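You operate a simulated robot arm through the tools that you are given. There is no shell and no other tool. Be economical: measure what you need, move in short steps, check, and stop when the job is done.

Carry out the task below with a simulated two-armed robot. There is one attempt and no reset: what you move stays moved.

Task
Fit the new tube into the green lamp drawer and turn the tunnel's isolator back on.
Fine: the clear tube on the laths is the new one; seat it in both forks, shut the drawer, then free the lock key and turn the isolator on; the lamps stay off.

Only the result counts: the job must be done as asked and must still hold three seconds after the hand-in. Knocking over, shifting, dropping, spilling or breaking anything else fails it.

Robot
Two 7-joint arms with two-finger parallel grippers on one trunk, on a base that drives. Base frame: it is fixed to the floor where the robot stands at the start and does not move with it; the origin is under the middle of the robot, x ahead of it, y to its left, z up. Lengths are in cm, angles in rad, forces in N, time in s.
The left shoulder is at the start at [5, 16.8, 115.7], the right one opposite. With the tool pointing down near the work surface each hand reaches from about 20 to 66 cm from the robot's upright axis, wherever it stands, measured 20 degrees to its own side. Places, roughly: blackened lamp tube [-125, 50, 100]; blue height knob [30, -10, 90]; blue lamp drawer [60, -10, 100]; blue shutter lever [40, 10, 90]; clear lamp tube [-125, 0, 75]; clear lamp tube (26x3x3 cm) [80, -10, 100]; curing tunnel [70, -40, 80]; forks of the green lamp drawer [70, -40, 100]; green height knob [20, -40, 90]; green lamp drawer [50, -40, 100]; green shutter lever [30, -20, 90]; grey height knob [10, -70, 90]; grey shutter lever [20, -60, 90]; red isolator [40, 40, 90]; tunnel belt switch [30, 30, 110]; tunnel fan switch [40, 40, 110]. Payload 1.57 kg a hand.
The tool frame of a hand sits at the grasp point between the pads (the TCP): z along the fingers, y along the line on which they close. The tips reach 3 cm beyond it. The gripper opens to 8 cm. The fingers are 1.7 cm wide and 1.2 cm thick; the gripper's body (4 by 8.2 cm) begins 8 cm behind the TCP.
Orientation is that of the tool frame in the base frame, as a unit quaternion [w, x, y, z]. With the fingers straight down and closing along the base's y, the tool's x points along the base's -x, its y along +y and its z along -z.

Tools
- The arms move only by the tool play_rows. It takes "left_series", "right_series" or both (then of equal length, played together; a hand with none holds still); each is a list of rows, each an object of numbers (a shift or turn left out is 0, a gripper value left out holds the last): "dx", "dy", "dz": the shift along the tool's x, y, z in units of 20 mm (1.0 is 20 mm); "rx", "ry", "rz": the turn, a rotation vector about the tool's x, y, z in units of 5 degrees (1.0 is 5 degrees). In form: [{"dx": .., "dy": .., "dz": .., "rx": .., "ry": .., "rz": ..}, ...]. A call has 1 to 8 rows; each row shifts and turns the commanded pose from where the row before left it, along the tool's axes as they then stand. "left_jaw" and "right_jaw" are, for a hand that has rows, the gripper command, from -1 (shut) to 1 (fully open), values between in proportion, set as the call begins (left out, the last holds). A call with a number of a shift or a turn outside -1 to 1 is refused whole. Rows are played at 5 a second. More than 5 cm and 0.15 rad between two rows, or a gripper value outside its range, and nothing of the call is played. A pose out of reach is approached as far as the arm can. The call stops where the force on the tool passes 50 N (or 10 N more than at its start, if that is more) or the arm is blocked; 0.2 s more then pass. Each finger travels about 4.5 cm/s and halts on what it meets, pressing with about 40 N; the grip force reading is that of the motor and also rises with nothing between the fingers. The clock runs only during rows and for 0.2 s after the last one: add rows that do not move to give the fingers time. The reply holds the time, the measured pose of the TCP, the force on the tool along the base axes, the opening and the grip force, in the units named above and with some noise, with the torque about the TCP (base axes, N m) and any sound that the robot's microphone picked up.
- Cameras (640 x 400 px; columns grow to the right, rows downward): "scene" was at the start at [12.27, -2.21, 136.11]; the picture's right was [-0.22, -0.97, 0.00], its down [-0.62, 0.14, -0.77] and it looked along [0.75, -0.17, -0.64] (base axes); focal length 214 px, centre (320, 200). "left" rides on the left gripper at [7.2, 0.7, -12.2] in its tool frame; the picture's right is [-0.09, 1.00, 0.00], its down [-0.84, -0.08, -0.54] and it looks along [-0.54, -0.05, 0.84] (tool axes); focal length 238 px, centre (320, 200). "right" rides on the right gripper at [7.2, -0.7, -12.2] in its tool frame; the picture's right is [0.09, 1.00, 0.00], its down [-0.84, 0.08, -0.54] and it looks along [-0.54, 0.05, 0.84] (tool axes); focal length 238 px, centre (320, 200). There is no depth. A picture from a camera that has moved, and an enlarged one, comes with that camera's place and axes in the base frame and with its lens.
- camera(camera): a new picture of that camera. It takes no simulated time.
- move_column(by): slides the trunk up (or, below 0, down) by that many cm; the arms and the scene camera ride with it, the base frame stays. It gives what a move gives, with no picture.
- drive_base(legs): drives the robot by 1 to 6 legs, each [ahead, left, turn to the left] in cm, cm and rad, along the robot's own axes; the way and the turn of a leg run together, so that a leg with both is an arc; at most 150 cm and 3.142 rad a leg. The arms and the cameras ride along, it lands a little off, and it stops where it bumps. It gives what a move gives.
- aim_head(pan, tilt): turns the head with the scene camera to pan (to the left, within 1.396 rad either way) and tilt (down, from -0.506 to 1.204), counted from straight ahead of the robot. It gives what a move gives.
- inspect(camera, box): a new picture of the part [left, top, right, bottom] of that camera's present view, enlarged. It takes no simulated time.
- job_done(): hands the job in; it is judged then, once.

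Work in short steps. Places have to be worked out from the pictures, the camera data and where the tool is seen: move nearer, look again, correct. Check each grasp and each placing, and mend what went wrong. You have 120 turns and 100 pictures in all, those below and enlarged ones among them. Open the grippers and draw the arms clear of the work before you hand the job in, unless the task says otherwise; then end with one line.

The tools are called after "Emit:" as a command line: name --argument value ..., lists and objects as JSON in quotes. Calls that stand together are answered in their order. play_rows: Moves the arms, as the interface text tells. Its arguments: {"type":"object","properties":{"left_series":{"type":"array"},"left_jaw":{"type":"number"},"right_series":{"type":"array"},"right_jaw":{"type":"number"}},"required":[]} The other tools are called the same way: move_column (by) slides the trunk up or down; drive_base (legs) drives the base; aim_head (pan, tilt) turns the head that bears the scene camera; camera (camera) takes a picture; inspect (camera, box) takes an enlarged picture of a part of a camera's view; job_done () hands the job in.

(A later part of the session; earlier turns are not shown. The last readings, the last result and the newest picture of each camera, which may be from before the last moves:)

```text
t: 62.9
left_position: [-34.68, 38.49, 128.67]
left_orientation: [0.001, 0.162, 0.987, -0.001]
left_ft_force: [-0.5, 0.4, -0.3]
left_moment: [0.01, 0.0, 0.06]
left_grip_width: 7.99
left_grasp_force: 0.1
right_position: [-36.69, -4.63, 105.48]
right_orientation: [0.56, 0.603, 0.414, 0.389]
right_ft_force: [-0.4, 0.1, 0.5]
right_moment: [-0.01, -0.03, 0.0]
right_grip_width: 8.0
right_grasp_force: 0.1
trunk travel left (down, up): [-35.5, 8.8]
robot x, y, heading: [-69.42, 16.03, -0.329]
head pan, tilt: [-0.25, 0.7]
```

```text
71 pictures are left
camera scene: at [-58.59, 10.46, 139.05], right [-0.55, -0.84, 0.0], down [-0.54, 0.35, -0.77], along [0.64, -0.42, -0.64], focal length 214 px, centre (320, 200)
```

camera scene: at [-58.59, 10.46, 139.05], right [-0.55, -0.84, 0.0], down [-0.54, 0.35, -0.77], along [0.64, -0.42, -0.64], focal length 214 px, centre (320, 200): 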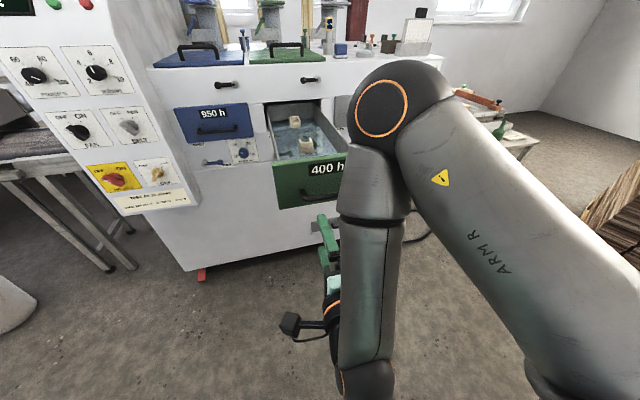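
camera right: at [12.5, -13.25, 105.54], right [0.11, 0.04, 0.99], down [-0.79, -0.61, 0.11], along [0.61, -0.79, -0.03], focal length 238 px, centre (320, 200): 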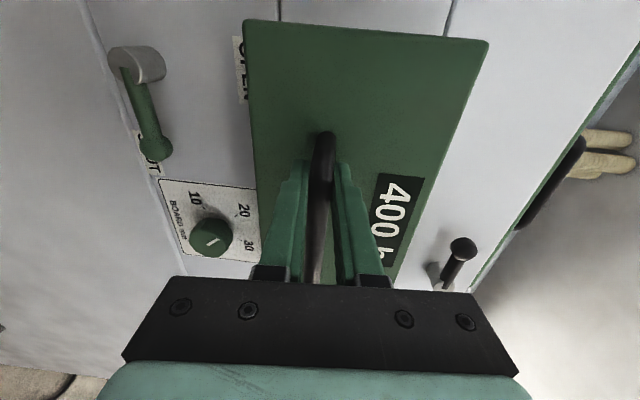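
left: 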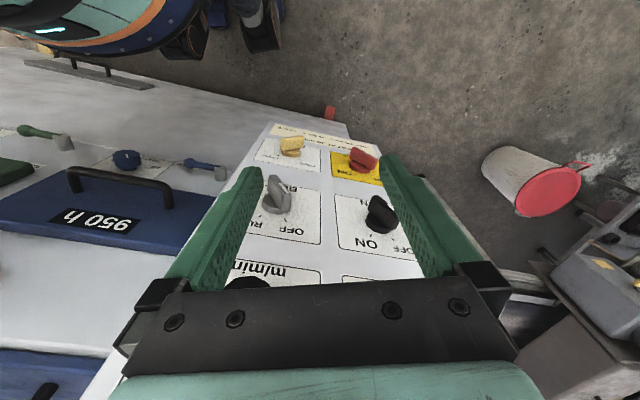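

The drawer stays open. I turn the right tool back to pointing down.

Emit:
play_rows --right_series '[{"rx": 0.99, "ry": 0.99, "rz": -0.99}, {"rx": 0.99, "ry": 0.99, "rz": -0.99}, {"rx": 0.99, "ry": 0.99, "rz": -0.99}, {"rx": 0.99, "ry": 0.99, "rz": -0.99}, {"rx": 0.99, "ry": 0.99, "rz": -0.99}, {"rx": 0.99, "ry": 0.99, "rz": -0.99}, {"rx": 0.99, "ry": 0.99, "rz": -0.99}]'

Emit:
play_rows --right_series '[{"rx": 0.99, "ry": 0.99, "rz": -0.99}, {"rx": 0.99, "ry": 0.99, "rz": -0.99}, {"rx": 0.99, "ry": 0.99, "rz": -0.99}, {"rx": 0.99, "ry": 0.99, "rz": -0.99}, {"rx": 0.99, "ry": 0.99, "rz": -0.99}, {"rx": 0.99, "ry": 0.99, "rz": -0.99}, {"rx": 0.99, "ry": 0.99, "rz": -0.99}]'

```text
t: 64.5
left_position: [-34.5, 38.52, 128.62]
left_orientation: [0.0, 0.162, 0.987, 0.0]
left_ft_force: [-0.7, -0.2, 0.5]
left_moment: [0.0, -0.01, 0.0]
left_grip_width: 8.02
left_grasp_force: 0.0
right_position: [-32.99, -2.85, 103.38]
right_orientation: [0.301, 0.453, 0.807, 0.23]
right_ft_force: [0.0, 0.7, -0.2]
right_moment: [-0.03, -0.01, 0.01]
right_grip_width: 8.0
right_grasp_force: 0.0
right hand out of reach, approached as far as the arm can: row 1, 2, 3, 4
trunk travel left (down, up): [-35.5, 8.8]
robot x, y, heading: [-69.51, 16.54, -0.326]
head pan, tilt: [-0.25, 0.7]
```

```text
t: 66.1
left_position: [-34.42, 38.52, 128.76]
left_orientation: [0.0, 0.162, 0.987, 0.0]
left_ft_force: [0.5, 0.4, -0.5]
left_moment: [0.02, 0.0, 0.02]
left_grip_width: 8.02
left_grasp_force: 0.3
right_position: [-32.9, -2.86, 103.59]
right_orientation: [-0.037, 0.18, 0.983, 0.009]
right_ft_force: [0.0, 1.2, 0.8]
right_moment: [0.04, 0.01, -0.01]
right_grip_width: 7.99
right_grasp_force: 0.2
trunk travel left (down, up): [-35.5, 8.8]
robot x, y, heading: [-68.97, 16.67, -0.33]
head pan, tilt: [-0.25, 0.7]
```

I level the right tool, raise it, draw the left hand in closer, and then turn toward the bench.

Emit:
play_rows --right_series '[{"ry": -0.87, "rz": -0.4}, {"dz": -1}, {"dz": -1}, {"dz": -1}, {"dz": -1}, {"dz": -1}, {"dz": -1}, {}]' --left_series '[{"dy": -0.8, "dx": 0.4}, {"dy": -0.8, "dx": 0.4}, {"dy": -0.8, "dx": 0.4}, {"dy": -0.8, "dx": 0.4}, {"dy": -0.8, "dx": 0.4}, {"dy": -0.8, "dx": 0.4}, {"dy": -0.8, "dx": 0.4}, {}]'

Emit:
drive_base --legs '[[0, 0, -1.4], [0, 0, -1.41]]'

Emit:
aim_head --pan -0.35 --tilt 0.65

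Emit:
camera --camera "scene"

```text
t: 67.9
left_position: [-43.41, 29.86, 128.64]
left_orientation: [0.0, 0.161, 0.987, -0.001]
left_ft_force: [-0.2, -0.1, 0.3]
left_moment: [0.05, 0.0, -0.01]
left_grip_width: 8.02
left_grasp_force: 0.0
right_position: [-32.95, -2.77, 115.58]
right_orientation: [0.003, 0.163, 0.987, 0.003]
right_ft_force: [-0.1, 0.0, 0.1]
right_moment: [-0.01, 0.0, -0.01]
right_grip_width: 7.99
right_grasp_force: 0.1
trunk travel left (down, up): [-35.5, 8.8]
robot x, y, heading: [-69.76, 16.75, -0.33]
head pan, tilt: [-0.25, 0.7]
```

```text
t: 75.2
left_position: [-89.77, -4.11, 128.64]
left_orientation: [0.0, 1.0, 0.002, 0.0]
left_ft_force: [0.5, 0.6, 0.1]
left_moment: [-0.02, -0.04, -0.03]
left_grip_width: 8.01
left_grasp_force: 0.1
right_position: [-110.18, 23.45, 115.58]
right_orientation: [0.004, 1.0, 0.0, -0.002]
right_ft_force: [0.5, 0.6, 0.4]
right_moment: [-0.01, -0.02, -0.01]
right_grip_width: 8.0
right_grasp_force: 0.1
trunk travel left (down, up): [-35.5, 8.8]
robot x, y, heading: [-69.2, 16.44, -3.14]
head pan, tilt: [-0.25, 0.7]
```

```text
t: 75.9
left_position: [-89.58, -4.2, 128.61]
left_orientation: [-0.001, 1.0, 0.001, 0.0]
left_ft_force: [-0.1, 0.8, 0.1]
left_moment: [0.0, -0.01, 0.01]
left_grip_width: 7.98
left_grasp_force: 0.0
right_position: [-110.11, 23.47, 115.58]
right_orientation: [0.004, 1.0, 0.0, -0.002]
right_ft_force: [0.1, -0.7, 0.4]
right_moment: [-0.01, 0.02, -0.03]
right_grip_width: 8.0
right_grasp_force: 0.1
trunk travel left (down, up): [-35.5, 8.8]
robot x, y, heading: [-69.29, 16.6, -3.144]
head pan, tilt: [-0.351, 0.649]
```

```text
70 pictures are left
camera scene: at [-81.56, 19.33, 139.47], right [0.34, 0.94, 0.0], down [0.57, -0.21, -0.8], along [-0.75, 0.27, -0.6], focal length 214 px, centre (320, 200)
```

scene: 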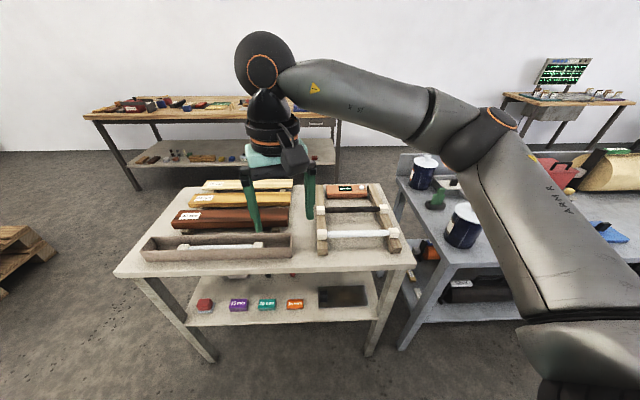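

The tube's middle is at about (-122.5, 46.5, 89), running at about 69° in base. I sidestep right 20 cm to bring the hand near it, then look with the wrist camera.

Emit:
drive_base --legs '[[0, -20, 0]]'

Emit:
play_rows --right_series '[{"dx": -0.5, "rz": -1}, {"dx": -0.3, "rz": -1}, {"rz": -1}, {"rz": -1}, {"rz": -1}, {"rz": -1}, {"rz": -1}, {"rz": -1}]'

Emit:
camera --camera "right"

```text
t: 78.2
left_position: [-89.78, 15.8, 128.67]
left_orientation: [0.0, 1.0, 0.001, 0.0]
left_ft_force: [-0.4, -0.3, -0.4]
left_moment: [0.02, -0.03, 0.04]
left_grip_width: 7.99
left_grasp_force: 0.1
right_position: [-110.13, 43.47, 115.49]
right_orientation: [0.004, 1.0, 0.0, -0.002]
right_ft_force: [-0.5, 0.7, -0.6]
right_moment: [0.0, 0.02, -0.01]
right_grip_width: 8.01
right_grasp_force: 0.0
trunk travel left (down, up): [-35.5, 8.8]
robot x, y, heading: [-69.69, 36.86, 3.138]
head pan, tilt: [-0.351, 0.649]
```

```text
t: 80.0
left_position: [-89.81, 15.74, 128.61]
left_orientation: [0.0, 1.0, -0.001, -0.001]
left_ft_force: [0.2, 0.0, 0.0]
left_moment: [-0.03, 0.01, 0.0]
left_grip_width: 8.03
left_grasp_force: 0.0
right_position: [-111.66, 43.47, 115.52]
right_orientation: [0.003, 0.94, 0.341, -0.003]
right_ft_force: [-1.0, 0.2, 0.0]
right_moment: [0.01, -0.01, -0.01]
right_grip_width: 8.0
right_grasp_force: 0.1
trunk travel left (down, up): [-35.5, 8.8]
robot x, y, heading: [-69.56, 36.7, 3.138]
head pan, tilt: [-0.351, 0.649]
```

```text
69 pictures are left
camera right: at [-106.52, 48.62, 127.73], right [0.71, -0.7, 0.0], down [-0.59, -0.59, 0.55], along [-0.38, -0.39, -0.84], focal length 238 px, centre (320, 200)
```

right: 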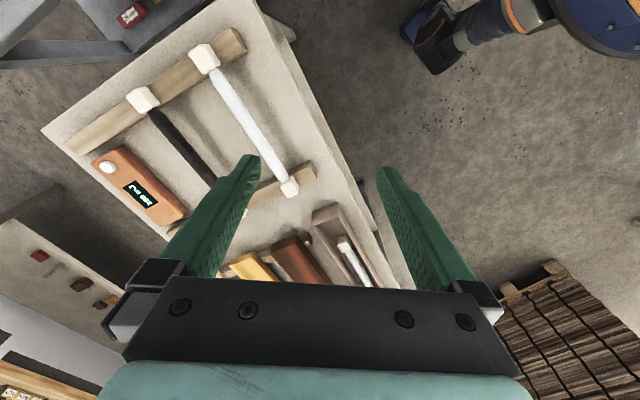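

Tube caps are at about (-119.5,58.7) and (-126.5,36.2), axis 72°. I rotate the remaining 32° and move over its middle at z about 103.

Emit:
play_rows --right_series '[{"rz": -0.93}, {"rz": -0.93}, {"rz": -0.93}, {"rz": -0.93}, {"rz": -0.93}, {"rz": -0.93}, {"rz": -0.93}]'

Emit:
play_rows --right_series '[{"dy": -0.85, "dz": 0.85}, {"dy": -0.85, "dz": 0.85}, {"dy": -0.85, "dz": 0.85}, {"dy": -0.85, "dz": 0.85}, {"dy": -0.85, "dz": 0.85}, {"dy": -0.85, "dz": 0.85}, {"dy": -0.85, "dz": 0.85}, {}]'

Emit:
camera --camera "right"

```text
t: 81.6
left_position: [-89.86, 15.85, 128.67]
left_orientation: [0.0, 1.0, 0.0, -0.001]
left_ft_force: [0.4, -0.3, 1.2]
left_moment: [0.0, 0.04, 0.0]
left_grip_width: 8.03
left_grasp_force: 0.1
right_position: [-108.88, 42.55, 115.12]
right_orientation: [0.002, 0.808, 0.59, -0.005]
right_ft_force: [-0.3, 0.0, -0.1]
right_moment: [0.01, 0.01, 0.02]
right_grip_width: 7.97
right_grasp_force: 0.0
right hand out of reach, approached as far as the arm can: row 6, 7
trunk travel left (down, up): [-35.5, 8.8]
robot x, y, heading: [-69.64, 36.76, 3.142]
head pan, tilt: [-0.351, 0.649]
```

```text
t: 83.4
left_position: [-89.63, 15.77, 128.7]
left_orientation: [0.0, 1.0, 0.0, 0.001]
left_ft_force: [-0.2, 0.7, -0.8]
left_moment: [-0.01, 0.04, -0.03]
left_grip_width: 8.01
left_grasp_force: 0.1
right_position: [-108.87, 43.07, 114.21]
right_orientation: [0.002, 0.808, 0.59, -0.004]
right_ft_force: [0.5, -0.2, 0.4]
right_moment: [-0.03, 0.01, -0.01]
right_grip_width: 8.0
right_grasp_force: 0.1
right hand out of reach, approached as far as the arm can: row 1, 2, 3, 4, 5, 6, 7
trunk travel left (down, up): [-35.5, 8.8]
robot x, y, heading: [-69.09, 36.44, 3.142]
head pan, tilt: [-0.351, 0.649]
```

```text
68 pictures are left
camera right: at [-107.21, 50.25, 126.44], right [0.98, -0.22, 0.0], down [-0.18, -0.82, 0.55], along [-0.12, -0.54, -0.84], focal length 238 px, centre (320, 200)
```

right: 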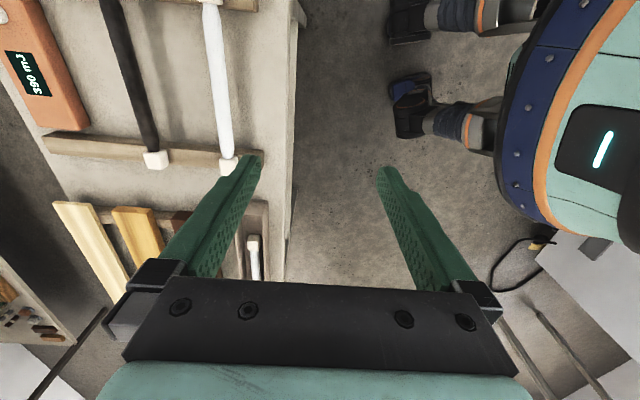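

The wrist yaw is at its limit here. I'll undo 35° of hand yaw and instead turn the base left 35°, repositioning around the tube.

Emit:
play_rows --right_series '[{"rz": 1}, {"rz": 1}, {"rz": 1}, {"rz": 1}, {"rz": 1}, {"rz": 1}, {"rz": 1}]'

Emit:
drive_base --legs '[[0, 0, 0.611], [-7.5, -23.5, 0]]'

Emit:
camera --camera "right"

Emit:
camera --camera "scene"

```text
t: 85.0
left_position: [-89.71, 15.78, 128.63]
left_orientation: [0.0, 1.0, 0.0, -0.001]
left_ft_force: [-1.2, 0.0, 0.4]
left_moment: [0.02, -0.02, 0.02]
left_grip_width: 8.01
left_grasp_force: 0.1
right_position: [-109.09, 43.15, 114.3]
right_orientation: [0.003, 0.947, 0.32, -0.003]
right_ft_force: [-0.1, 0.3, 1.1]
right_moment: [-0.02, 0.01, 0.01]
right_grip_width: 8.0
right_grasp_force: 0.1
trunk travel left (down, up): [-35.5, 8.8]
robot x, y, heading: [-69.43, 36.45, 3.137]
head pan, tilt: [-0.351, 0.649]
```

```text
t: 89.4
left_position: [-81.54, 31.44, 128.72]
left_orientation: [0.0, 0.955, 0.296, 0.0]
left_ft_force: [0.5, 0.4, -1.4]
left_moment: [0.0, -0.02, 0.01]
left_grip_width: 7.98
left_grasp_force: 0.2
right_position: [-112.93, 43.1, 114.18]
right_orientation: [0.003, 0.81, 0.586, -0.002]
right_ft_force: [-0.1, 0.0, 0.5]
right_moment: [-0.04, 0.01, 0.01]
right_grip_width: 8.01
right_grasp_force: 0.0
trunk travel left (down, up): [-35.5, 8.8]
robot x, y, heading: [-76.16, 60.62, -2.541]
head pan, tilt: [-0.351, 0.649]
```

```text
67 pictures are left
camera right: at [-111.25, 50.32, 126.4], right [0.97, -0.22, 0.0], down [-0.19, -0.81, 0.55], along [-0.12, -0.53, -0.84], focal length 238 px, centre (320, 200)
```

right: 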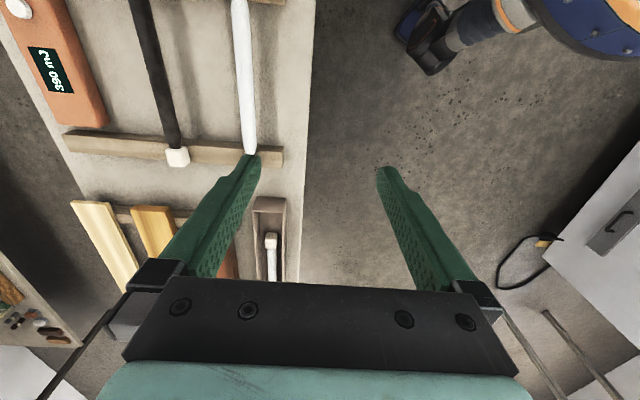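

```text
66 pictures are left
camera scene: at [-88.2, 55.46, 139.47], right [-0.24, 0.97, 0.0], down [0.59, 0.15, -0.8], along [-0.77, -0.2, -0.6], focal length 214 px, centre (320, 200)
```

scene: 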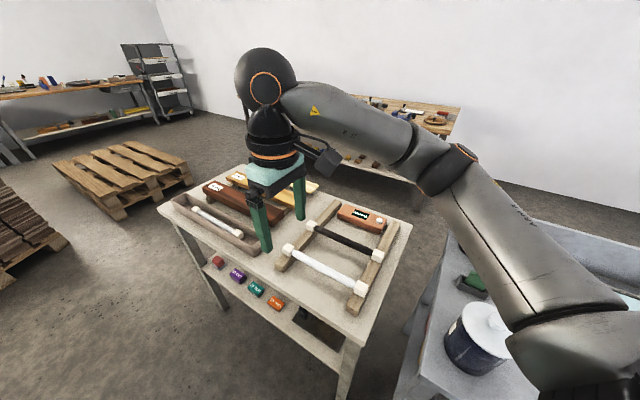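

Now the tube axis is aligned with the tool. I move over the tube's middle and lower to about z 101.

Emit:
play_rows --right_series '[{"dy": -0.91, "dx": 0.03}, {"dy": -0.91, "dx": 0.03}, {"dy": -0.91, "dx": 0.03}, {"dy": -0.91, "dx": 0.03, "dz": 0.8}, {"dy": -0.91, "dx": 0.03, "dz": 0.9}, {"dy": -0.91, "dx": 0.03, "dz": 0.9}, {"dz": 1.0}, {"dz": 1.0}]'

Emit:
play_rows --right_series '[{"dz": 1.0}, {"dz": 0.9}, {}]'

Emit:
camera --camera "right"

```text
t: 91.2
left_position: [-81.5, 31.57, 128.7]
left_orientation: [0.0, 0.955, 0.295, 0.001]
left_ft_force: [-0.6, 0.1, -0.1]
left_moment: [-0.06, 0.0, 0.01]
left_grip_width: 8.0
left_grasp_force: 0.1
right_position: [-123.25, 46.83, 104.92]
right_orientation: [0.003, 0.809, 0.587, -0.002]
right_ft_force: [-0.6, -0.3, -1.0]
right_moment: [0.01, 0.02, -0.02]
right_grip_width: 8.01
right_grasp_force: 0.1
trunk travel left (down, up): [-35.5, 8.8]
robot x, y, heading: [-75.97, 60.14, -2.545]
head pan, tilt: [-0.351, 0.649]
```

```text
t: 92.0
left_position: [-81.57, 31.39, 128.68]
left_orientation: [0.0, 0.955, 0.296, -0.001]
left_ft_force: [-0.9, 0.0, 0.5]
left_moment: [0.02, -0.02, 0.0]
left_grip_width: 8.01
left_grasp_force: 0.0
right_position: [-123.25, 46.72, 101.16]
right_orientation: [0.003, 0.81, 0.587, -0.002]
right_ft_force: [-0.1, -0.2, -0.6]
right_moment: [0.02, -0.01, 0.01]
right_grip_width: 8.01
right_grasp_force: 0.2
trunk travel left (down, up): [-35.5, 8.8]
robot x, y, heading: [-76.54, 60.33, -2.541]
head pan, tilt: [-0.351, 0.649]
```

```text
65 pictures are left
camera right: at [-121.59, 53.96, 113.33], right [0.97, -0.22, 0.0], down [-0.19, -0.81, 0.55], along [-0.12, -0.53, -0.84], focal length 238 px, centre (320, 200)
```

right: 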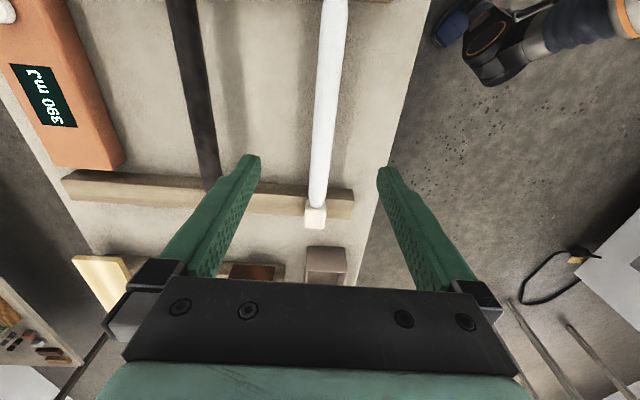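

The tube is nearly centred: offset +0.6 cm along tool y and about +0.8 along x. I correct, lower to z 91, and look.

Emit:
play_rows --right_series '[{"dy": 0.3, "dx": 0.4}, {"dz": 1}, {"dz": 1}, {"dz": 1}, {"dz": 1}, {"dz": 1}, {}]'

Emit:
camera --camera "right"

Emit:
inspect --camera "scene" --box '[200, 160, 440, 310]'

```text
t: 93.6
left_position: [-81.49, 31.45, 128.55]
left_orientation: [0.0, 0.955, 0.296, 0.0]
left_ft_force: [0.6, -0.1, 0.9]
left_moment: [0.01, -0.02, -0.03]
left_grip_width: 7.99
left_grasp_force: 0.1
right_position: [-122.58, 47.35, 91.05]
right_orientation: [0.004, 0.81, 0.587, -0.001]
right_ft_force: [-0.2, -0.6, 0.0]
right_moment: [0.0, -0.04, -0.01]
right_grip_width: 7.99
right_grasp_force: 0.1
trunk travel left (down, up): [-35.5, 8.8]
robot x, y, heading: [-76.23, 59.96, -2.54]
head pan, tilt: [-0.351, 0.649]
```

```text
64 pictures are left
camera right: at [-120.75, 54.46, 103.3], right [0.97, -0.22, 0.0], down [-0.19, -0.81, 0.55], along [-0.12, -0.53, -0.84], focal length 238 px, centre (320, 200)
```

right: 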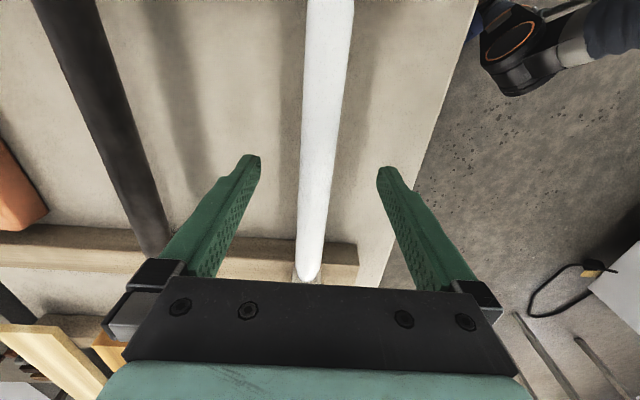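

```text
2.67 times, centred on (320, 235) of scene
camera zoom: at [-88.19, 55.43, 139.47], right [-0.24, 0.97, 0.0], down [0.59, 0.15, -0.8], along [-0.77, -0.19, -0.6], focal length 572 px, centre (320, 107)
```

zoom: 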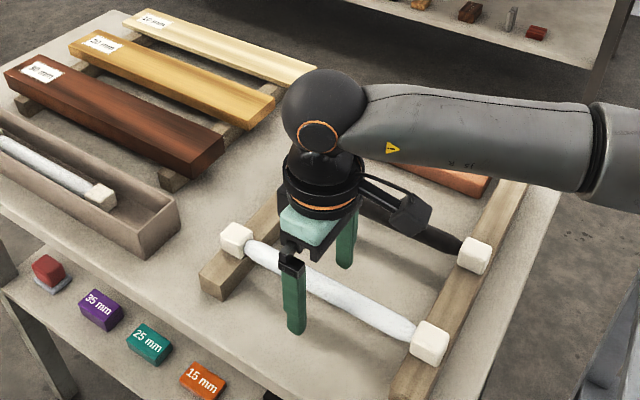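

The tube is centred between the fingers and the hand is at its middle. I lower the last 2.8 cm carefully, then close.

Emit:
play_rows --right_series '[{"dz": 0.4}, {"dz": 0.4}, {"dz": 0.3}, {"dz": 0.3}, {}]'

Emit:
inspect --camera "scene" --box '[250, 200, 400, 294]'

```text
t: 94.8
left_position: [-81.45, 31.42, 128.71]
left_orientation: [-0.001, 0.955, 0.296, 0.0]
left_ft_force: [1.1, 0.3, 0.2]
left_moment: [-0.01, -0.01, -0.01]
left_grip_width: 8.0
left_grasp_force: 0.1
right_position: [-122.3, 47.33, 88.35]
right_orientation: [0.005, 0.81, 0.586, -0.001]
right_ft_force: [0.6, -0.4, 0.0]
right_moment: [0.01, 0.0, -0.01]
right_grip_width: 7.99
right_grasp_force: 0.0
trunk travel left (down, up): [-35.5, 8.8]
robot x, y, heading: [-76.51, 59.88, -2.547]
head pan, tilt: [-0.351, 0.649]
```

```text
4.26 times, centred on (325, 247) of scene
camera zoom: at [-88.19, 55.43, 139.47], right [-0.24, 0.97, 0.0], down [0.59, 0.15, -0.8], along [-0.77, -0.19, -0.6], focal length 913 px, centre (299, 0)
```

zoom: 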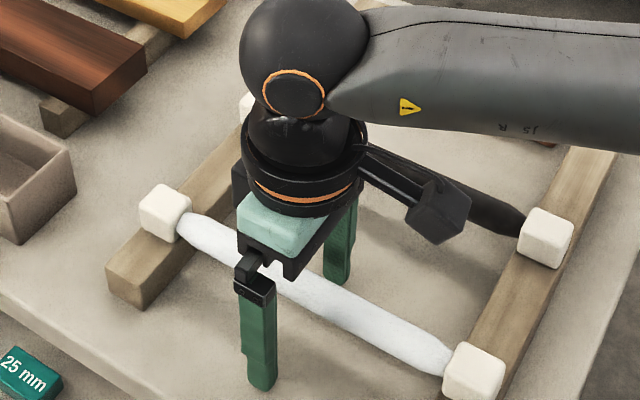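

The hand is at the tube's middle with the pads beside it. I close the gripper.

Emit:
play_rows --right_series '[{}, {}, {}, {}, {}, {}, {}]' --right_jaw -1

Emit:
camera --camera "right"

```text
t: 96.4
left_position: [-81.57, 31.54, 128.74]
left_orientation: [-0.001, 0.955, 0.295, -0.001]
left_ft_force: [0.1, 0.6, 0.9]
left_moment: [0.0, -0.01, 0.04]
left_grip_width: 7.99
left_grasp_force: 0.1
right_position: [-122.36, 47.34, 88.23]
right_orientation: [0.004, 0.81, 0.587, -0.002]
right_ft_force: [-0.1, 0.6, -0.1]
right_moment: [0.03, -0.01, 0.45]
right_grip_width: 2.0
right_grasp_force: 33.4
trunk travel left (down, up): [-35.5, 8.8]
robot x, y, heading: [-76.12, 60.65, -2.542]
head pan, tilt: [-0.351, 0.649]
```

```text
61 pictures are left
camera right: at [-120.65, 54.47, 100.52], right [0.97, -0.22, 0.0], down [-0.19, -0.81, 0.55], along [-0.12, -0.53, -0.84], focal length 238 px, centre (320, 200)
```

right: 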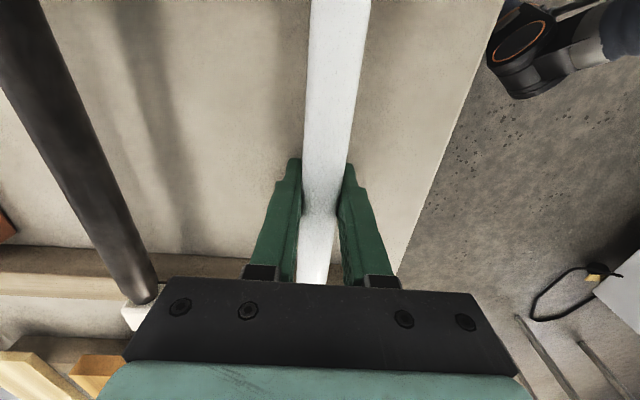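

Gripped at 2.0 cm. I lift it straight up.

Emit:
play_rows --right_series '[{"dz": -0.3}, {"dz": -0.6}, {"dz": -1}, {"dz": -1}, {"dz": -1}, {"dz": -1}, {"dz": -1}, {"dz": -1}]'

Emit:
play_rows --right_series '[{"dz": -1}, {"dz": -1}, {"dz": -1}, {"dz": -1}, {"dz": -1}, {"dz": -1}, {}]'

Emit:
camera --camera "scene"

Emit:
camera --camera "right"

```text
t: 98.2
left_position: [-81.61, 31.51, 128.64]
left_orientation: [0.0, 0.955, 0.295, 0.0]
left_ft_force: [0.3, 0.5, -0.2]
left_moment: [-0.02, 0.01, 0.02]
left_grip_width: 8.01
left_grasp_force: 0.0
right_position: [-122.26, 47.43, 102.14]
right_orientation: [0.003, 0.81, 0.587, -0.002]
right_ft_force: [0.0, 0.2, -0.9]
right_moment: [-0.01, -0.03, -0.01]
right_grip_width: 2.07
right_grasp_force: 34.2
trunk travel left (down, up): [-35.5, 8.8]
robot x, y, heading: [-76.43, 60.07, -2.54]
head pan, tilt: [-0.351, 0.649]
```

```text
t: 99.8
left_position: [-81.6, 31.55, 128.59]
left_orientation: [0.0, 0.955, 0.296, 0.0]
left_ft_force: [-0.2, 0.1, -0.9]
left_moment: [0.02, -0.02, 0.0]
left_grip_width: 7.98
left_grasp_force: 0.1
right_position: [-122.39, 47.48, 114.12]
right_orientation: [0.003, 0.81, 0.586, -0.002]
right_ft_force: [0.8, -1.1, -1.7]
right_moment: [0.02, 0.0, 0.0]
right_grip_width: 2.11
right_grasp_force: 34.3
trunk travel left (down, up): [-35.5, 8.8]
robot x, y, heading: [-76.54, 60.23, -2.547]
head pan, tilt: [-0.351, 0.649]
```

```text
60 pictures are left
camera scene: at [-88.22, 55.43, 139.47], right [-0.24, 0.97, 0.0], down [0.59, 0.15, -0.8], along [-0.77, -0.19, -0.6], focal length 214 px, centre (320, 200)
```

scene: 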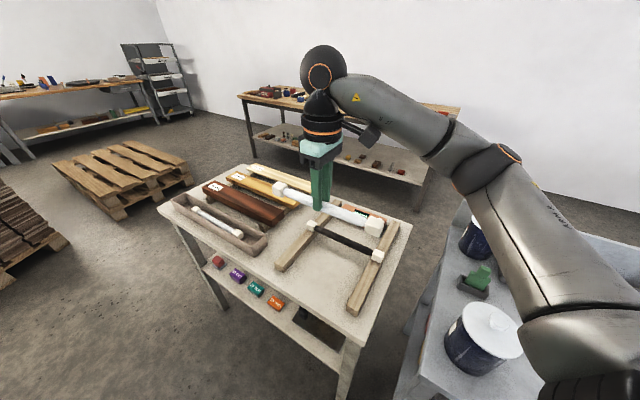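

```text
59 pictures are left
camera right: at [-120.73, 54.59, 126.41], right [0.97, -0.22, 0.0], down [-0.19, -0.82, 0.55], along [-0.12, -0.53, -0.84], focal length 238 px, centre (320, 200)
```

right: 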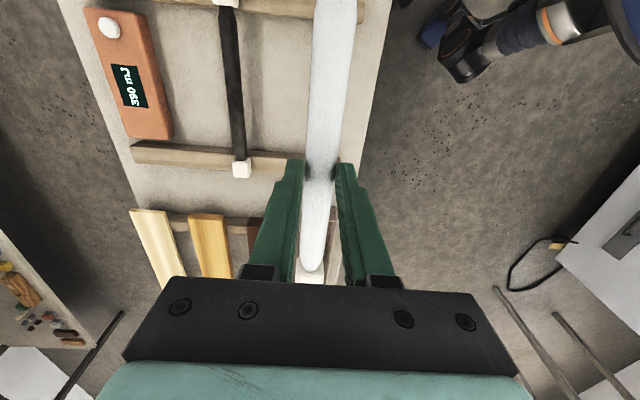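

The tube is held level and aligned with the tool (its centre about 2 cm toward tool +x). I raise the trunk and travel back toward the open drawer, stopping short of it.

Emit:
move_column --by 8

Emit:
drive_base --legs '[[-20, 0, 0], [0, 0, 1.675], [55, 12, 0]]'

Emit:
aim_head --pan -0.2 --tilt 0.75

Emit:
camera --camera "scene"

```text
t: 100.9
left_position: [-81.65, 31.45, 136.6]
left_orientation: [-0.001, 0.955, 0.296, 0.0]
left_ft_force: [-0.3, 0.2, -0.1]
left_moment: [0.03, -0.01, 0.03]
left_grip_width: 8.0
left_grasp_force: 0.0
right_position: [-122.42, 47.52, 122.17]
right_orientation: [0.003, 0.81, 0.586, -0.002]
right_ft_force: [0.0, -0.8, -1.4]
right_moment: [0.0, -0.03, -0.02]
right_grip_width: 2.1
right_grasp_force: 34.1
trunk travel left (down, up): [-43.5, 0.8]
robot x, y, heading: [-76.63, 60.36, -2.546]
head pan, tilt: [-0.351, 0.649]
```

```text
t: 109.4
left_position: [13.21, 32.94, 136.62]
left_orientation: [0.001, 0.43, 0.903, 0.001]
left_ft_force: [0.2, -0.2, -0.4]
left_moment: [0.03, -0.02, 0.02]
left_grip_width: 7.99
left_grasp_force: 0.0
right_position: [0.76, -9.18, 122.19]
right_orientation: [0.004, 0.117, 0.993, 0.001]
right_ft_force: [-0.6, -0.2, -1.6]
right_moment: [0.0, 0.03, 0.02]
right_grip_width: 2.15
right_grasp_force: 33.8
trunk travel left (down, up): [-43.5, 0.8]
robot x, y, heading: [-15.47, 35.76, -0.891]
head pan, tilt: [-0.351, 0.649]
```

```text
t: 110.1
left_position: [13.3, 32.96, 136.62]
left_orientation: [0.0, 0.43, 0.903, 0.001]
left_ft_force: [0.2, 0.1, 0.8]
left_moment: [0.01, 0.01, 0.02]
left_grip_width: 7.98
left_grasp_force: 0.0
right_position: [0.61, -9.03, 122.15]
right_orientation: [0.003, 0.117, 0.993, 0.0]
right_ft_force: [-0.1, -0.9, -1.4]
right_moment: [-0.02, -0.03, -0.01]
right_grip_width: 2.11
right_grasp_force: 34.2
trunk travel left (down, up): [-43.5, 0.8]
robot x, y, heading: [-15.55, 35.75, -0.89]
head pan, tilt: [-0.201, 0.75]
```

```text
58 pictures are left
camera scene: at [-9.44, 24.89, 146.61], right [-0.89, -0.46, 0.0], down [-0.31, 0.6, -0.73], along [0.34, -0.65, -0.68], focal length 214 px, centre (320, 200)
```

scene: 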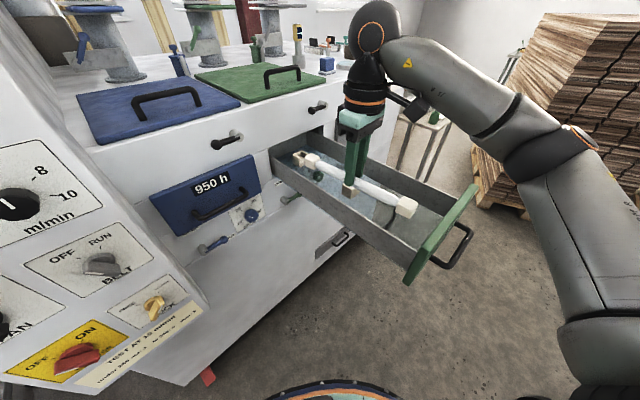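

The tube hovers beside the open drawer. I zoom in on the forks.

Emit:
inspect --camera "scene" --box '[260, 120, 484, 260]'

Emit:
camera --camera "right"

```text
2.86 times, centred on (372, 190) of scene
camera zoom: at [-9.44, 24.89, 146.61], right [-0.89, -0.46, 0.0], down [-0.31, 0.6, -0.73], along [0.34, -0.65, -0.68], focal length 613 px, centre (171, 229)
```

zoom: 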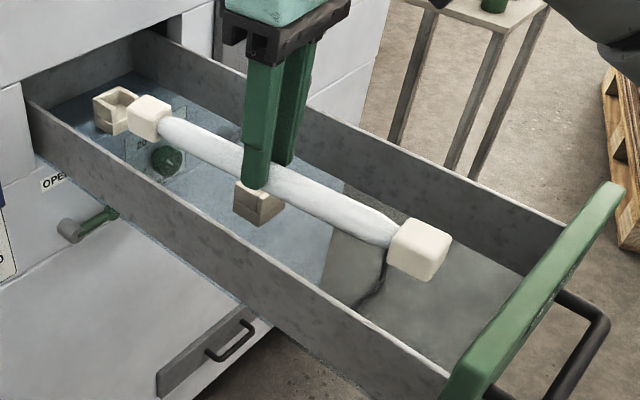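

```text
56 pictures are left
camera right: at [-6.49, -8.04, 134.39], right [0.14, 0.99, 0.0], down [0.83, -0.12, 0.55], along [0.54, -0.08, -0.84], focal length 238 px, centre (320, 200)
```

right: 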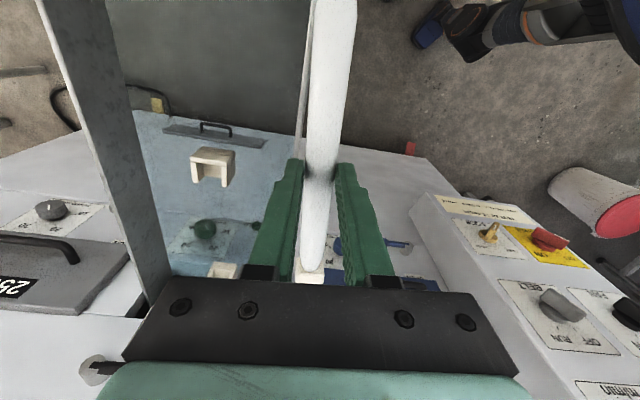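

Front fork is at about (4.2,-23.9,105) and the mid of both at about (15,-27.6). I drive forward 18 cm and align the tube's yaw by 5°.

Emit:
drive_base --legs '[[18, 0, 0]]'

Emit:
play_rows --right_series '[{"rz": 0.53}, {"rz": 0.53}, {}]'

Emit:
camera --camera "right"

Emit:
camera --camera "scene"

```text
t: 111.6
left_position: [24.62, 18.98, 136.57]
left_orientation: [0.0, 0.429, 0.903, 0.0]
left_ft_force: [-0.2, -0.2, -0.4]
left_moment: [0.01, 0.0, -0.02]
left_grip_width: 8.01
left_grasp_force: 0.1
right_position: [12.12, -22.92, 122.25]
right_orientation: [0.004, 0.115, 0.993, 0.002]
right_ft_force: [0.7, 0.4, -1.1]
right_moment: [0.01, -0.05, -0.01]
right_grip_width: 2.11
right_grasp_force: 33.9
trunk travel left (down, up): [-43.5, 0.8]
robot x, y, heading: [-4.44, 21.73, -0.885]
head pan, tilt: [-0.201, 0.75]
```

```text
t: 112.4
left_position: [24.43, 19.0, 136.65]
left_orientation: [0.0, 0.429, 0.903, 0.0]
left_ft_force: [0.6, 0.2, -0.1]
left_moment: [-0.01, 0.01, 0.01]
left_grip_width: 7.99
left_grasp_force: 0.1
right_position: [12.08, -22.9, 122.14]
right_orientation: [0.004, 0.163, 0.987, 0.001]
right_ft_force: [-0.1, -0.2, -0.6]
right_moment: [-0.01, 0.0, 0.02]
right_grip_width: 2.11
right_grasp_force: 34.0
trunk travel left (down, up): [-43.5, 0.8]
robot x, y, heading: [-4.68, 21.71, -0.885]
head pan, tilt: [-0.201, 0.75]
```

```text
55 pictures are left
camera right: at [5.0, -21.26, 134.39], right [0.23, 0.97, 0.0], down [0.81, -0.2, 0.55], along [0.53, -0.12, -0.84], focal length 238 px, centre (320, 200)
```

right: 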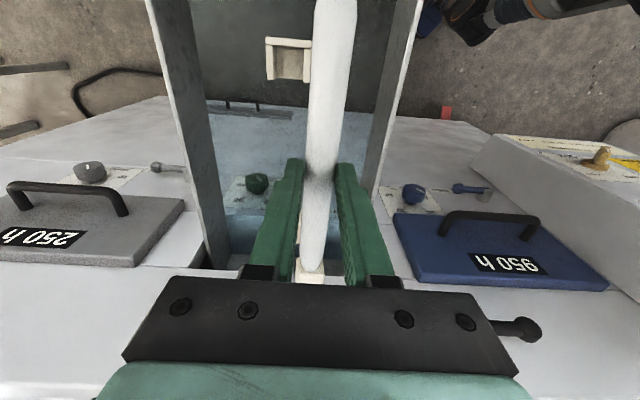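

```text
54 pictures are left
camera scene: at [1.87, 11.01, 146.61], right [-0.89, -0.46, 0.0], down [-0.32, 0.6, -0.73], along [0.34, -0.65, -0.68], focal length 214 px, centre (320, 200)
```

scene: 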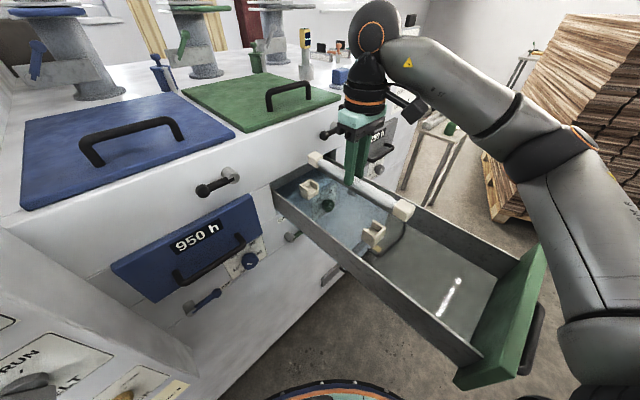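

Both forks are visible in the scene picture. I zoom for accurate triangulation.

Emit:
inspect --camera "scene" --box '[270, 140, 430, 260]'

```text
3.33 times, centred on (350, 200) of scene
camera zoom: at [1.87, 11.01, 146.61], right [-0.89, -0.46, 0.0], down [-0.32, 0.6, -0.73], along [0.34, -0.65, -0.68], focal length 715 px, centre (220, 200)
```

zoom: 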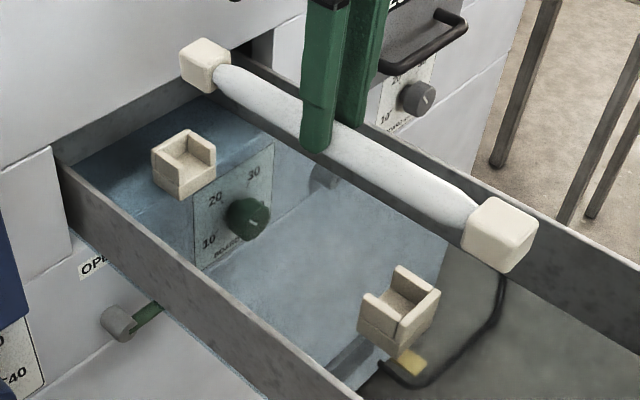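

The tube sits near the fingertips (about 2.4 cm below TCP) and its centre is near the TCP. Fork tops are near z 106.8 with centres about (5.7,-24.2) and (27.6,-31.3). I move over them and down to z about 115, then compare.

Emit:
play_rows --right_series '[{"dy": -0.53, "dx": -0.5}, {"dy": -0.53, "dx": -0.5}, {"dy": -0.53, "dx": -0.5}, {"dx": -0.6, "dz": 0.7}, {"dx": -0.5, "dz": 0.7}, {"dz": 0.7}, {"dz": 0.7}, {"dz": 0.7}]'

Emit:
inspect --camera "scene" --box '[270, 140, 430, 260]'

Emit:
camera --camera "right"

```text
t: 114.2
left_position: [24.35, 19.06, 136.61]
left_orientation: [0.0, 0.429, 0.903, 0.001]
left_ft_force: [-0.5, 0.7, -0.9]
left_moment: [0.01, 0.0, -0.01]
left_grip_width: 8.0
left_grasp_force: 0.1
right_position: [15.87, -27.55, 115.34]
right_orientation: [0.004, 0.164, 0.987, 0.001]
right_ft_force: [0.1, -0.8, -1.3]
right_moment: [0.04, -0.01, 0.0]
right_grip_width: 2.12
right_grasp_force: 34.4
trunk travel left (down, up): [-43.5, 0.8]
robot x, y, heading: [-4.49, 21.83, -0.891]
head pan, tilt: [-0.201, 0.75]
```

```text
3.33 times, centred on (350, 200) of scene
camera zoom: at [1.87, 10.98, 146.61], right [-0.89, -0.46, 0.0], down [-0.32, 0.6, -0.73], along [0.34, -0.65, -0.68], focal length 715 px, centre (220, 200)
```

zoom: 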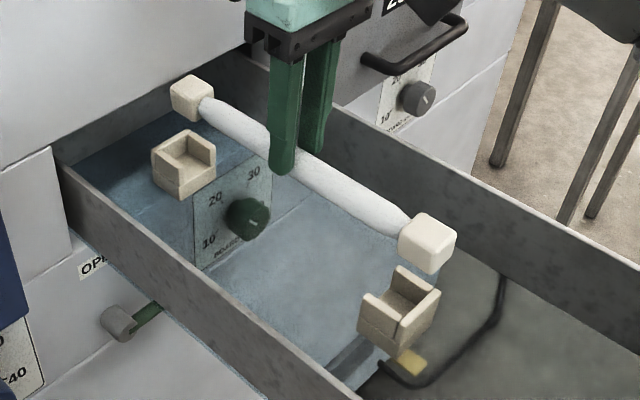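

```text
51 pictures are left
camera right: at [8.88, -25.93, 127.48], right [0.23, 0.97, 0.0], down [0.81, -0.2, 0.55], along [0.53, -0.12, -0.84], focal length 238 px, centre (320, 200)
```

right: 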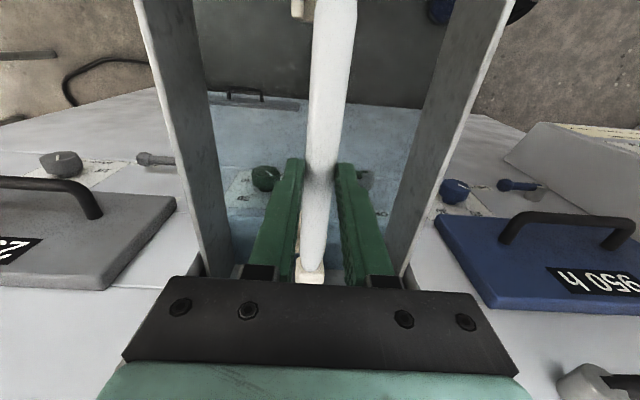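

Triangulating both caps and forks: the tube must go 1.1 cm inward and lateral alignment is within 0.1 cm. I make that shift and lower until just above the forks.

Emit:
play_rows --right_series '[{"dx": -0.3, "dy": -0.03}, {"dx": -0.24, "dy": -0.02}, {"dz": 0.6}, {"dz": 0.6}, {"dz": 0.6}, {}]'

Emit:
inspect --camera "scene" --box '[290, 150, 410, 240]'

```text
t: 115.6
left_position: [24.54, 19.07, 136.53]
left_orientation: [-0.001, 0.429, 0.903, 0.0]
left_ft_force: [0.7, -0.3, 0.6]
left_moment: [0.02, 0.01, 0.03]
left_grip_width: 7.99
left_grasp_force: 0.1
right_position: [17.04, -28.05, 111.62]
right_orientation: [0.005, 0.161, 0.987, 0.001]
right_ft_force: [0.5, -0.5, -0.6]
right_moment: [-0.02, 0.01, -0.01]
right_grip_width: 2.11
right_grasp_force: 34.5
trunk travel left (down, up): [-43.5, 0.8]
robot x, y, heading: [-4.59, 21.63, -0.889]
head pan, tilt: [-0.201, 0.75]
```

```text
4.44 times, centred on (350, 195) of scene
camera zoom: at [1.87, 11.01, 146.61], right [-0.89, -0.46, 0.0], down [-0.32, 0.6, -0.73], along [0.34, -0.65, -0.68], focal length 953 px, centre (187, 222)
```

zoom: 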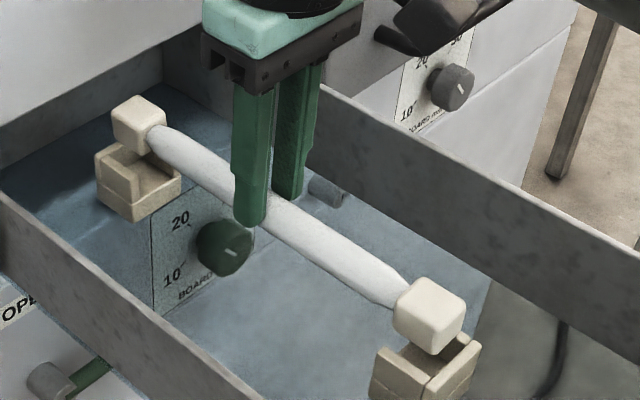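

Caps now hang within 0.2 cm over the forks. I lower slowly into them with small steps.

Emit:
play_rows --right_series '[{"dx": 0.05, "dz": 0.25}, {"dz": 0.25}, {"dz": 0.2}, {"dz": 0.2}, {"dz": 0.2}, {"dz": 0.2}, {}]'

Emit:
inspect --camera "scene" --box '[290, 155, 410, 245]'

```text
t: 117.2
left_position: [24.57, 19.06, 136.65]
left_orientation: [-0.001, 0.429, 0.903, 0.0]
left_ft_force: [-0.3, 0.3, 0.0]
left_moment: [0.02, -0.02, 0.02]
left_grip_width: 8.01
left_grasp_force: 0.1
right_position: [16.98, -28.12, 109.12]
right_orientation: [0.004, 0.163, 0.987, -0.001]
right_ft_force: [-0.1, -6.8, 10.3]
right_moment: [0.11, 0.74, -0.53]
right_grip_width: 2.09
right_grasp_force: 34.0
trunk travel left (down, up): [-43.5, 0.8]
robot x, y, heading: [-4.06, 21.64, -0.882]
head pan, tilt: [-0.201, 0.75]
```

```text
4.44 times, centred on (350, 200) of scene
camera zoom: at [1.84, 11.01, 146.62], right [-0.89, -0.46, 0.0], down [-0.32, 0.6, -0.73], along [0.34, -0.65, -0.68], focal length 953 px, centre (187, 200)
```

zoom: 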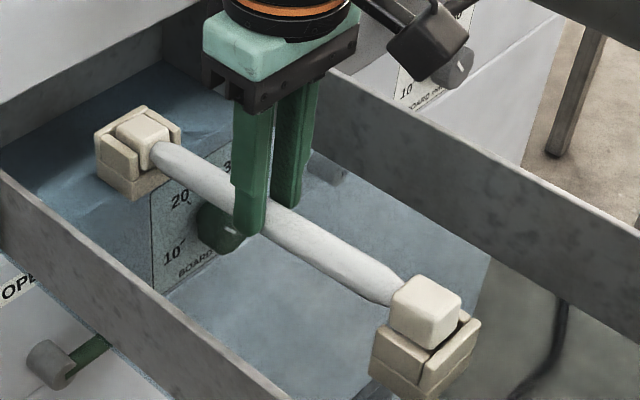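

The rear cap is entering its fork; the front cap sits on an edge (10 N up). I zoom on both ends.

Emit:
inspect --camera "scene" --box '[352, 205, 400, 241]'

Emit:
inspect --camera "scene" --box '[300, 172, 340, 202]'

```text
11.11 times, centred on (376, 223) of scene
camera zoom: at [1.84, 11.01, 146.62], right [-0.89, -0.46, 0.0], down [-0.32, 0.6, -0.73], along [0.34, -0.65, -0.68], focal length 2383 px, centre (-302, -56)
```

zoom: 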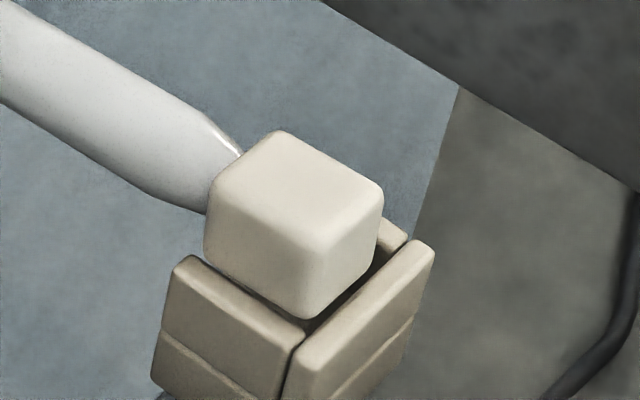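

```text
13.33 times, centred on (320, 187) of scene
camera zoom: at [1.84, 11.01, 146.62], right [-0.89, -0.46, 0.0], down [-0.32, 0.6, -0.73], along [0.34, -0.65, -0.68], focal length 2860 px, centre (320, 373)
```

zoom: 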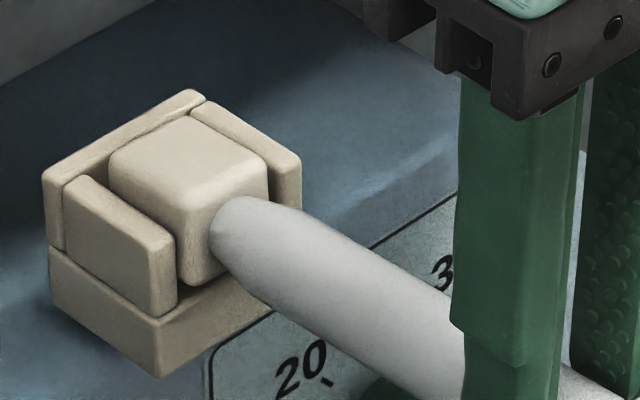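

The rear cap is in its slot; the front cap rides on the near arm's top. I raise slightly, shift 0.25 cm away from me, and lower again.

Emit:
play_rows --right_series '[{"dz": -0.2}, {"dy": -0.13}, {"dz": 0.15}, {"dz": 0.15}, {"dz": 0.15}, {}]'

Emit:
inspect --camera "scene" --box '[352, 205, 400, 241]'

Emit:
inspect --camera "scene" --box '[300, 172, 340, 202]'

```text
t: 118.6
left_position: [24.48, 19.23, 136.69]
left_orientation: [0.001, 0.429, 0.903, -0.001]
left_ft_force: [0.0, 0.6, 0.6]
left_moment: [0.0, -0.03, 0.0]
left_grip_width: 8.02
left_grasp_force: 0.1
right_position: [16.92, -28.17, 108.91]
right_orientation: [0.007, 0.161, 0.987, -0.001]
right_ft_force: [0.1, -4.1, 21.4]
right_moment: [-0.17, 0.05, 0.19]
right_grip_width: 2.13
right_grasp_force: 34.6
trunk travel left (down, up): [-43.5, 0.8]
robot x, y, heading: [-4.48, 21.7, -0.887]
head pan, tilt: [-0.201, 0.75]
```

```text
11.11 times, centred on (376, 223) of scene
camera zoom: at [1.79, 11.16, 146.66], right [-0.89, -0.46, 0.0], down [-0.32, 0.6, -0.73], along [0.34, -0.65, -0.68], focal length 2383 px, centre (-302, -56)
```

zoom: 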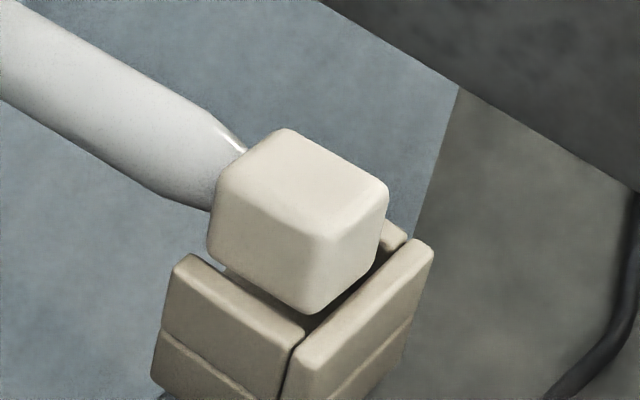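

```text
13.33 times, centred on (320, 187) of scene
camera zoom: at [1.79, 11.16, 146.66], right [-0.89, -0.46, 0.0], down [-0.32, 0.6, -0.73], along [0.34, -0.65, -0.68], focal length 2860 px, centre (320, 373)
```

zoom: 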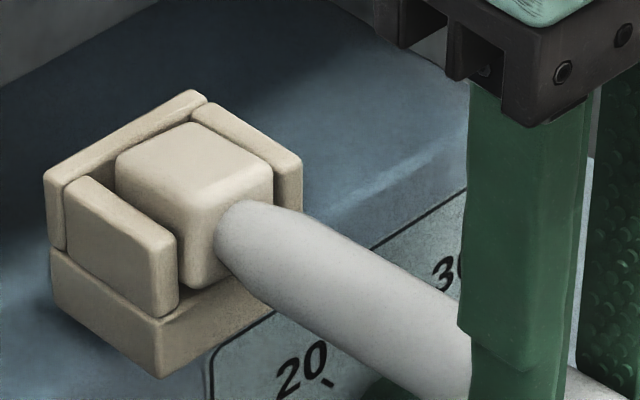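

The rear cap is down in its fork but the front one is still about 1.5 cm high. I check the front end with the wrist camera.

Emit:
inspect --camera "right" --box '[240, 0, 400, 100]'

Emit:
inspect --camera "scene" --box '[290, 155, 410, 245]'

```text
4.00 times, centred on (320, 50) of right
camera zoom: at [9.75, -26.44, 121.04], right [0.23, 0.97, 0.0], down [0.81, -0.19, 0.55], along [0.54, -0.13, -0.83], focal length 953 px, centre (320, 800)
```

zoom: 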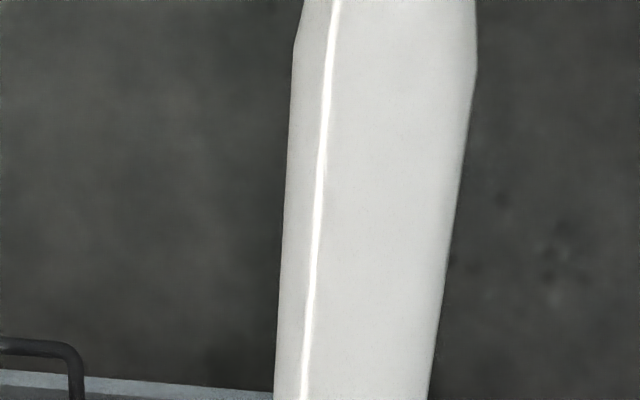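

```text
4.44 times, centred on (350, 200) of scene
camera zoom: at [1.79, 11.16, 146.66], right [-0.89, -0.46, 0.0], down [-0.32, 0.6, -0.73], along [0.34, -0.65, -0.68], focal length 953 px, centre (187, 200)
```

zoom: 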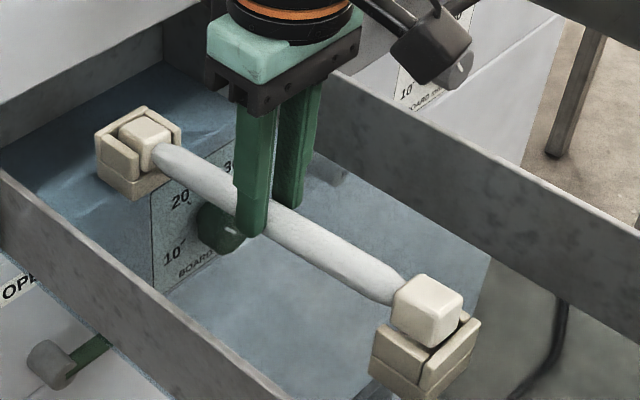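

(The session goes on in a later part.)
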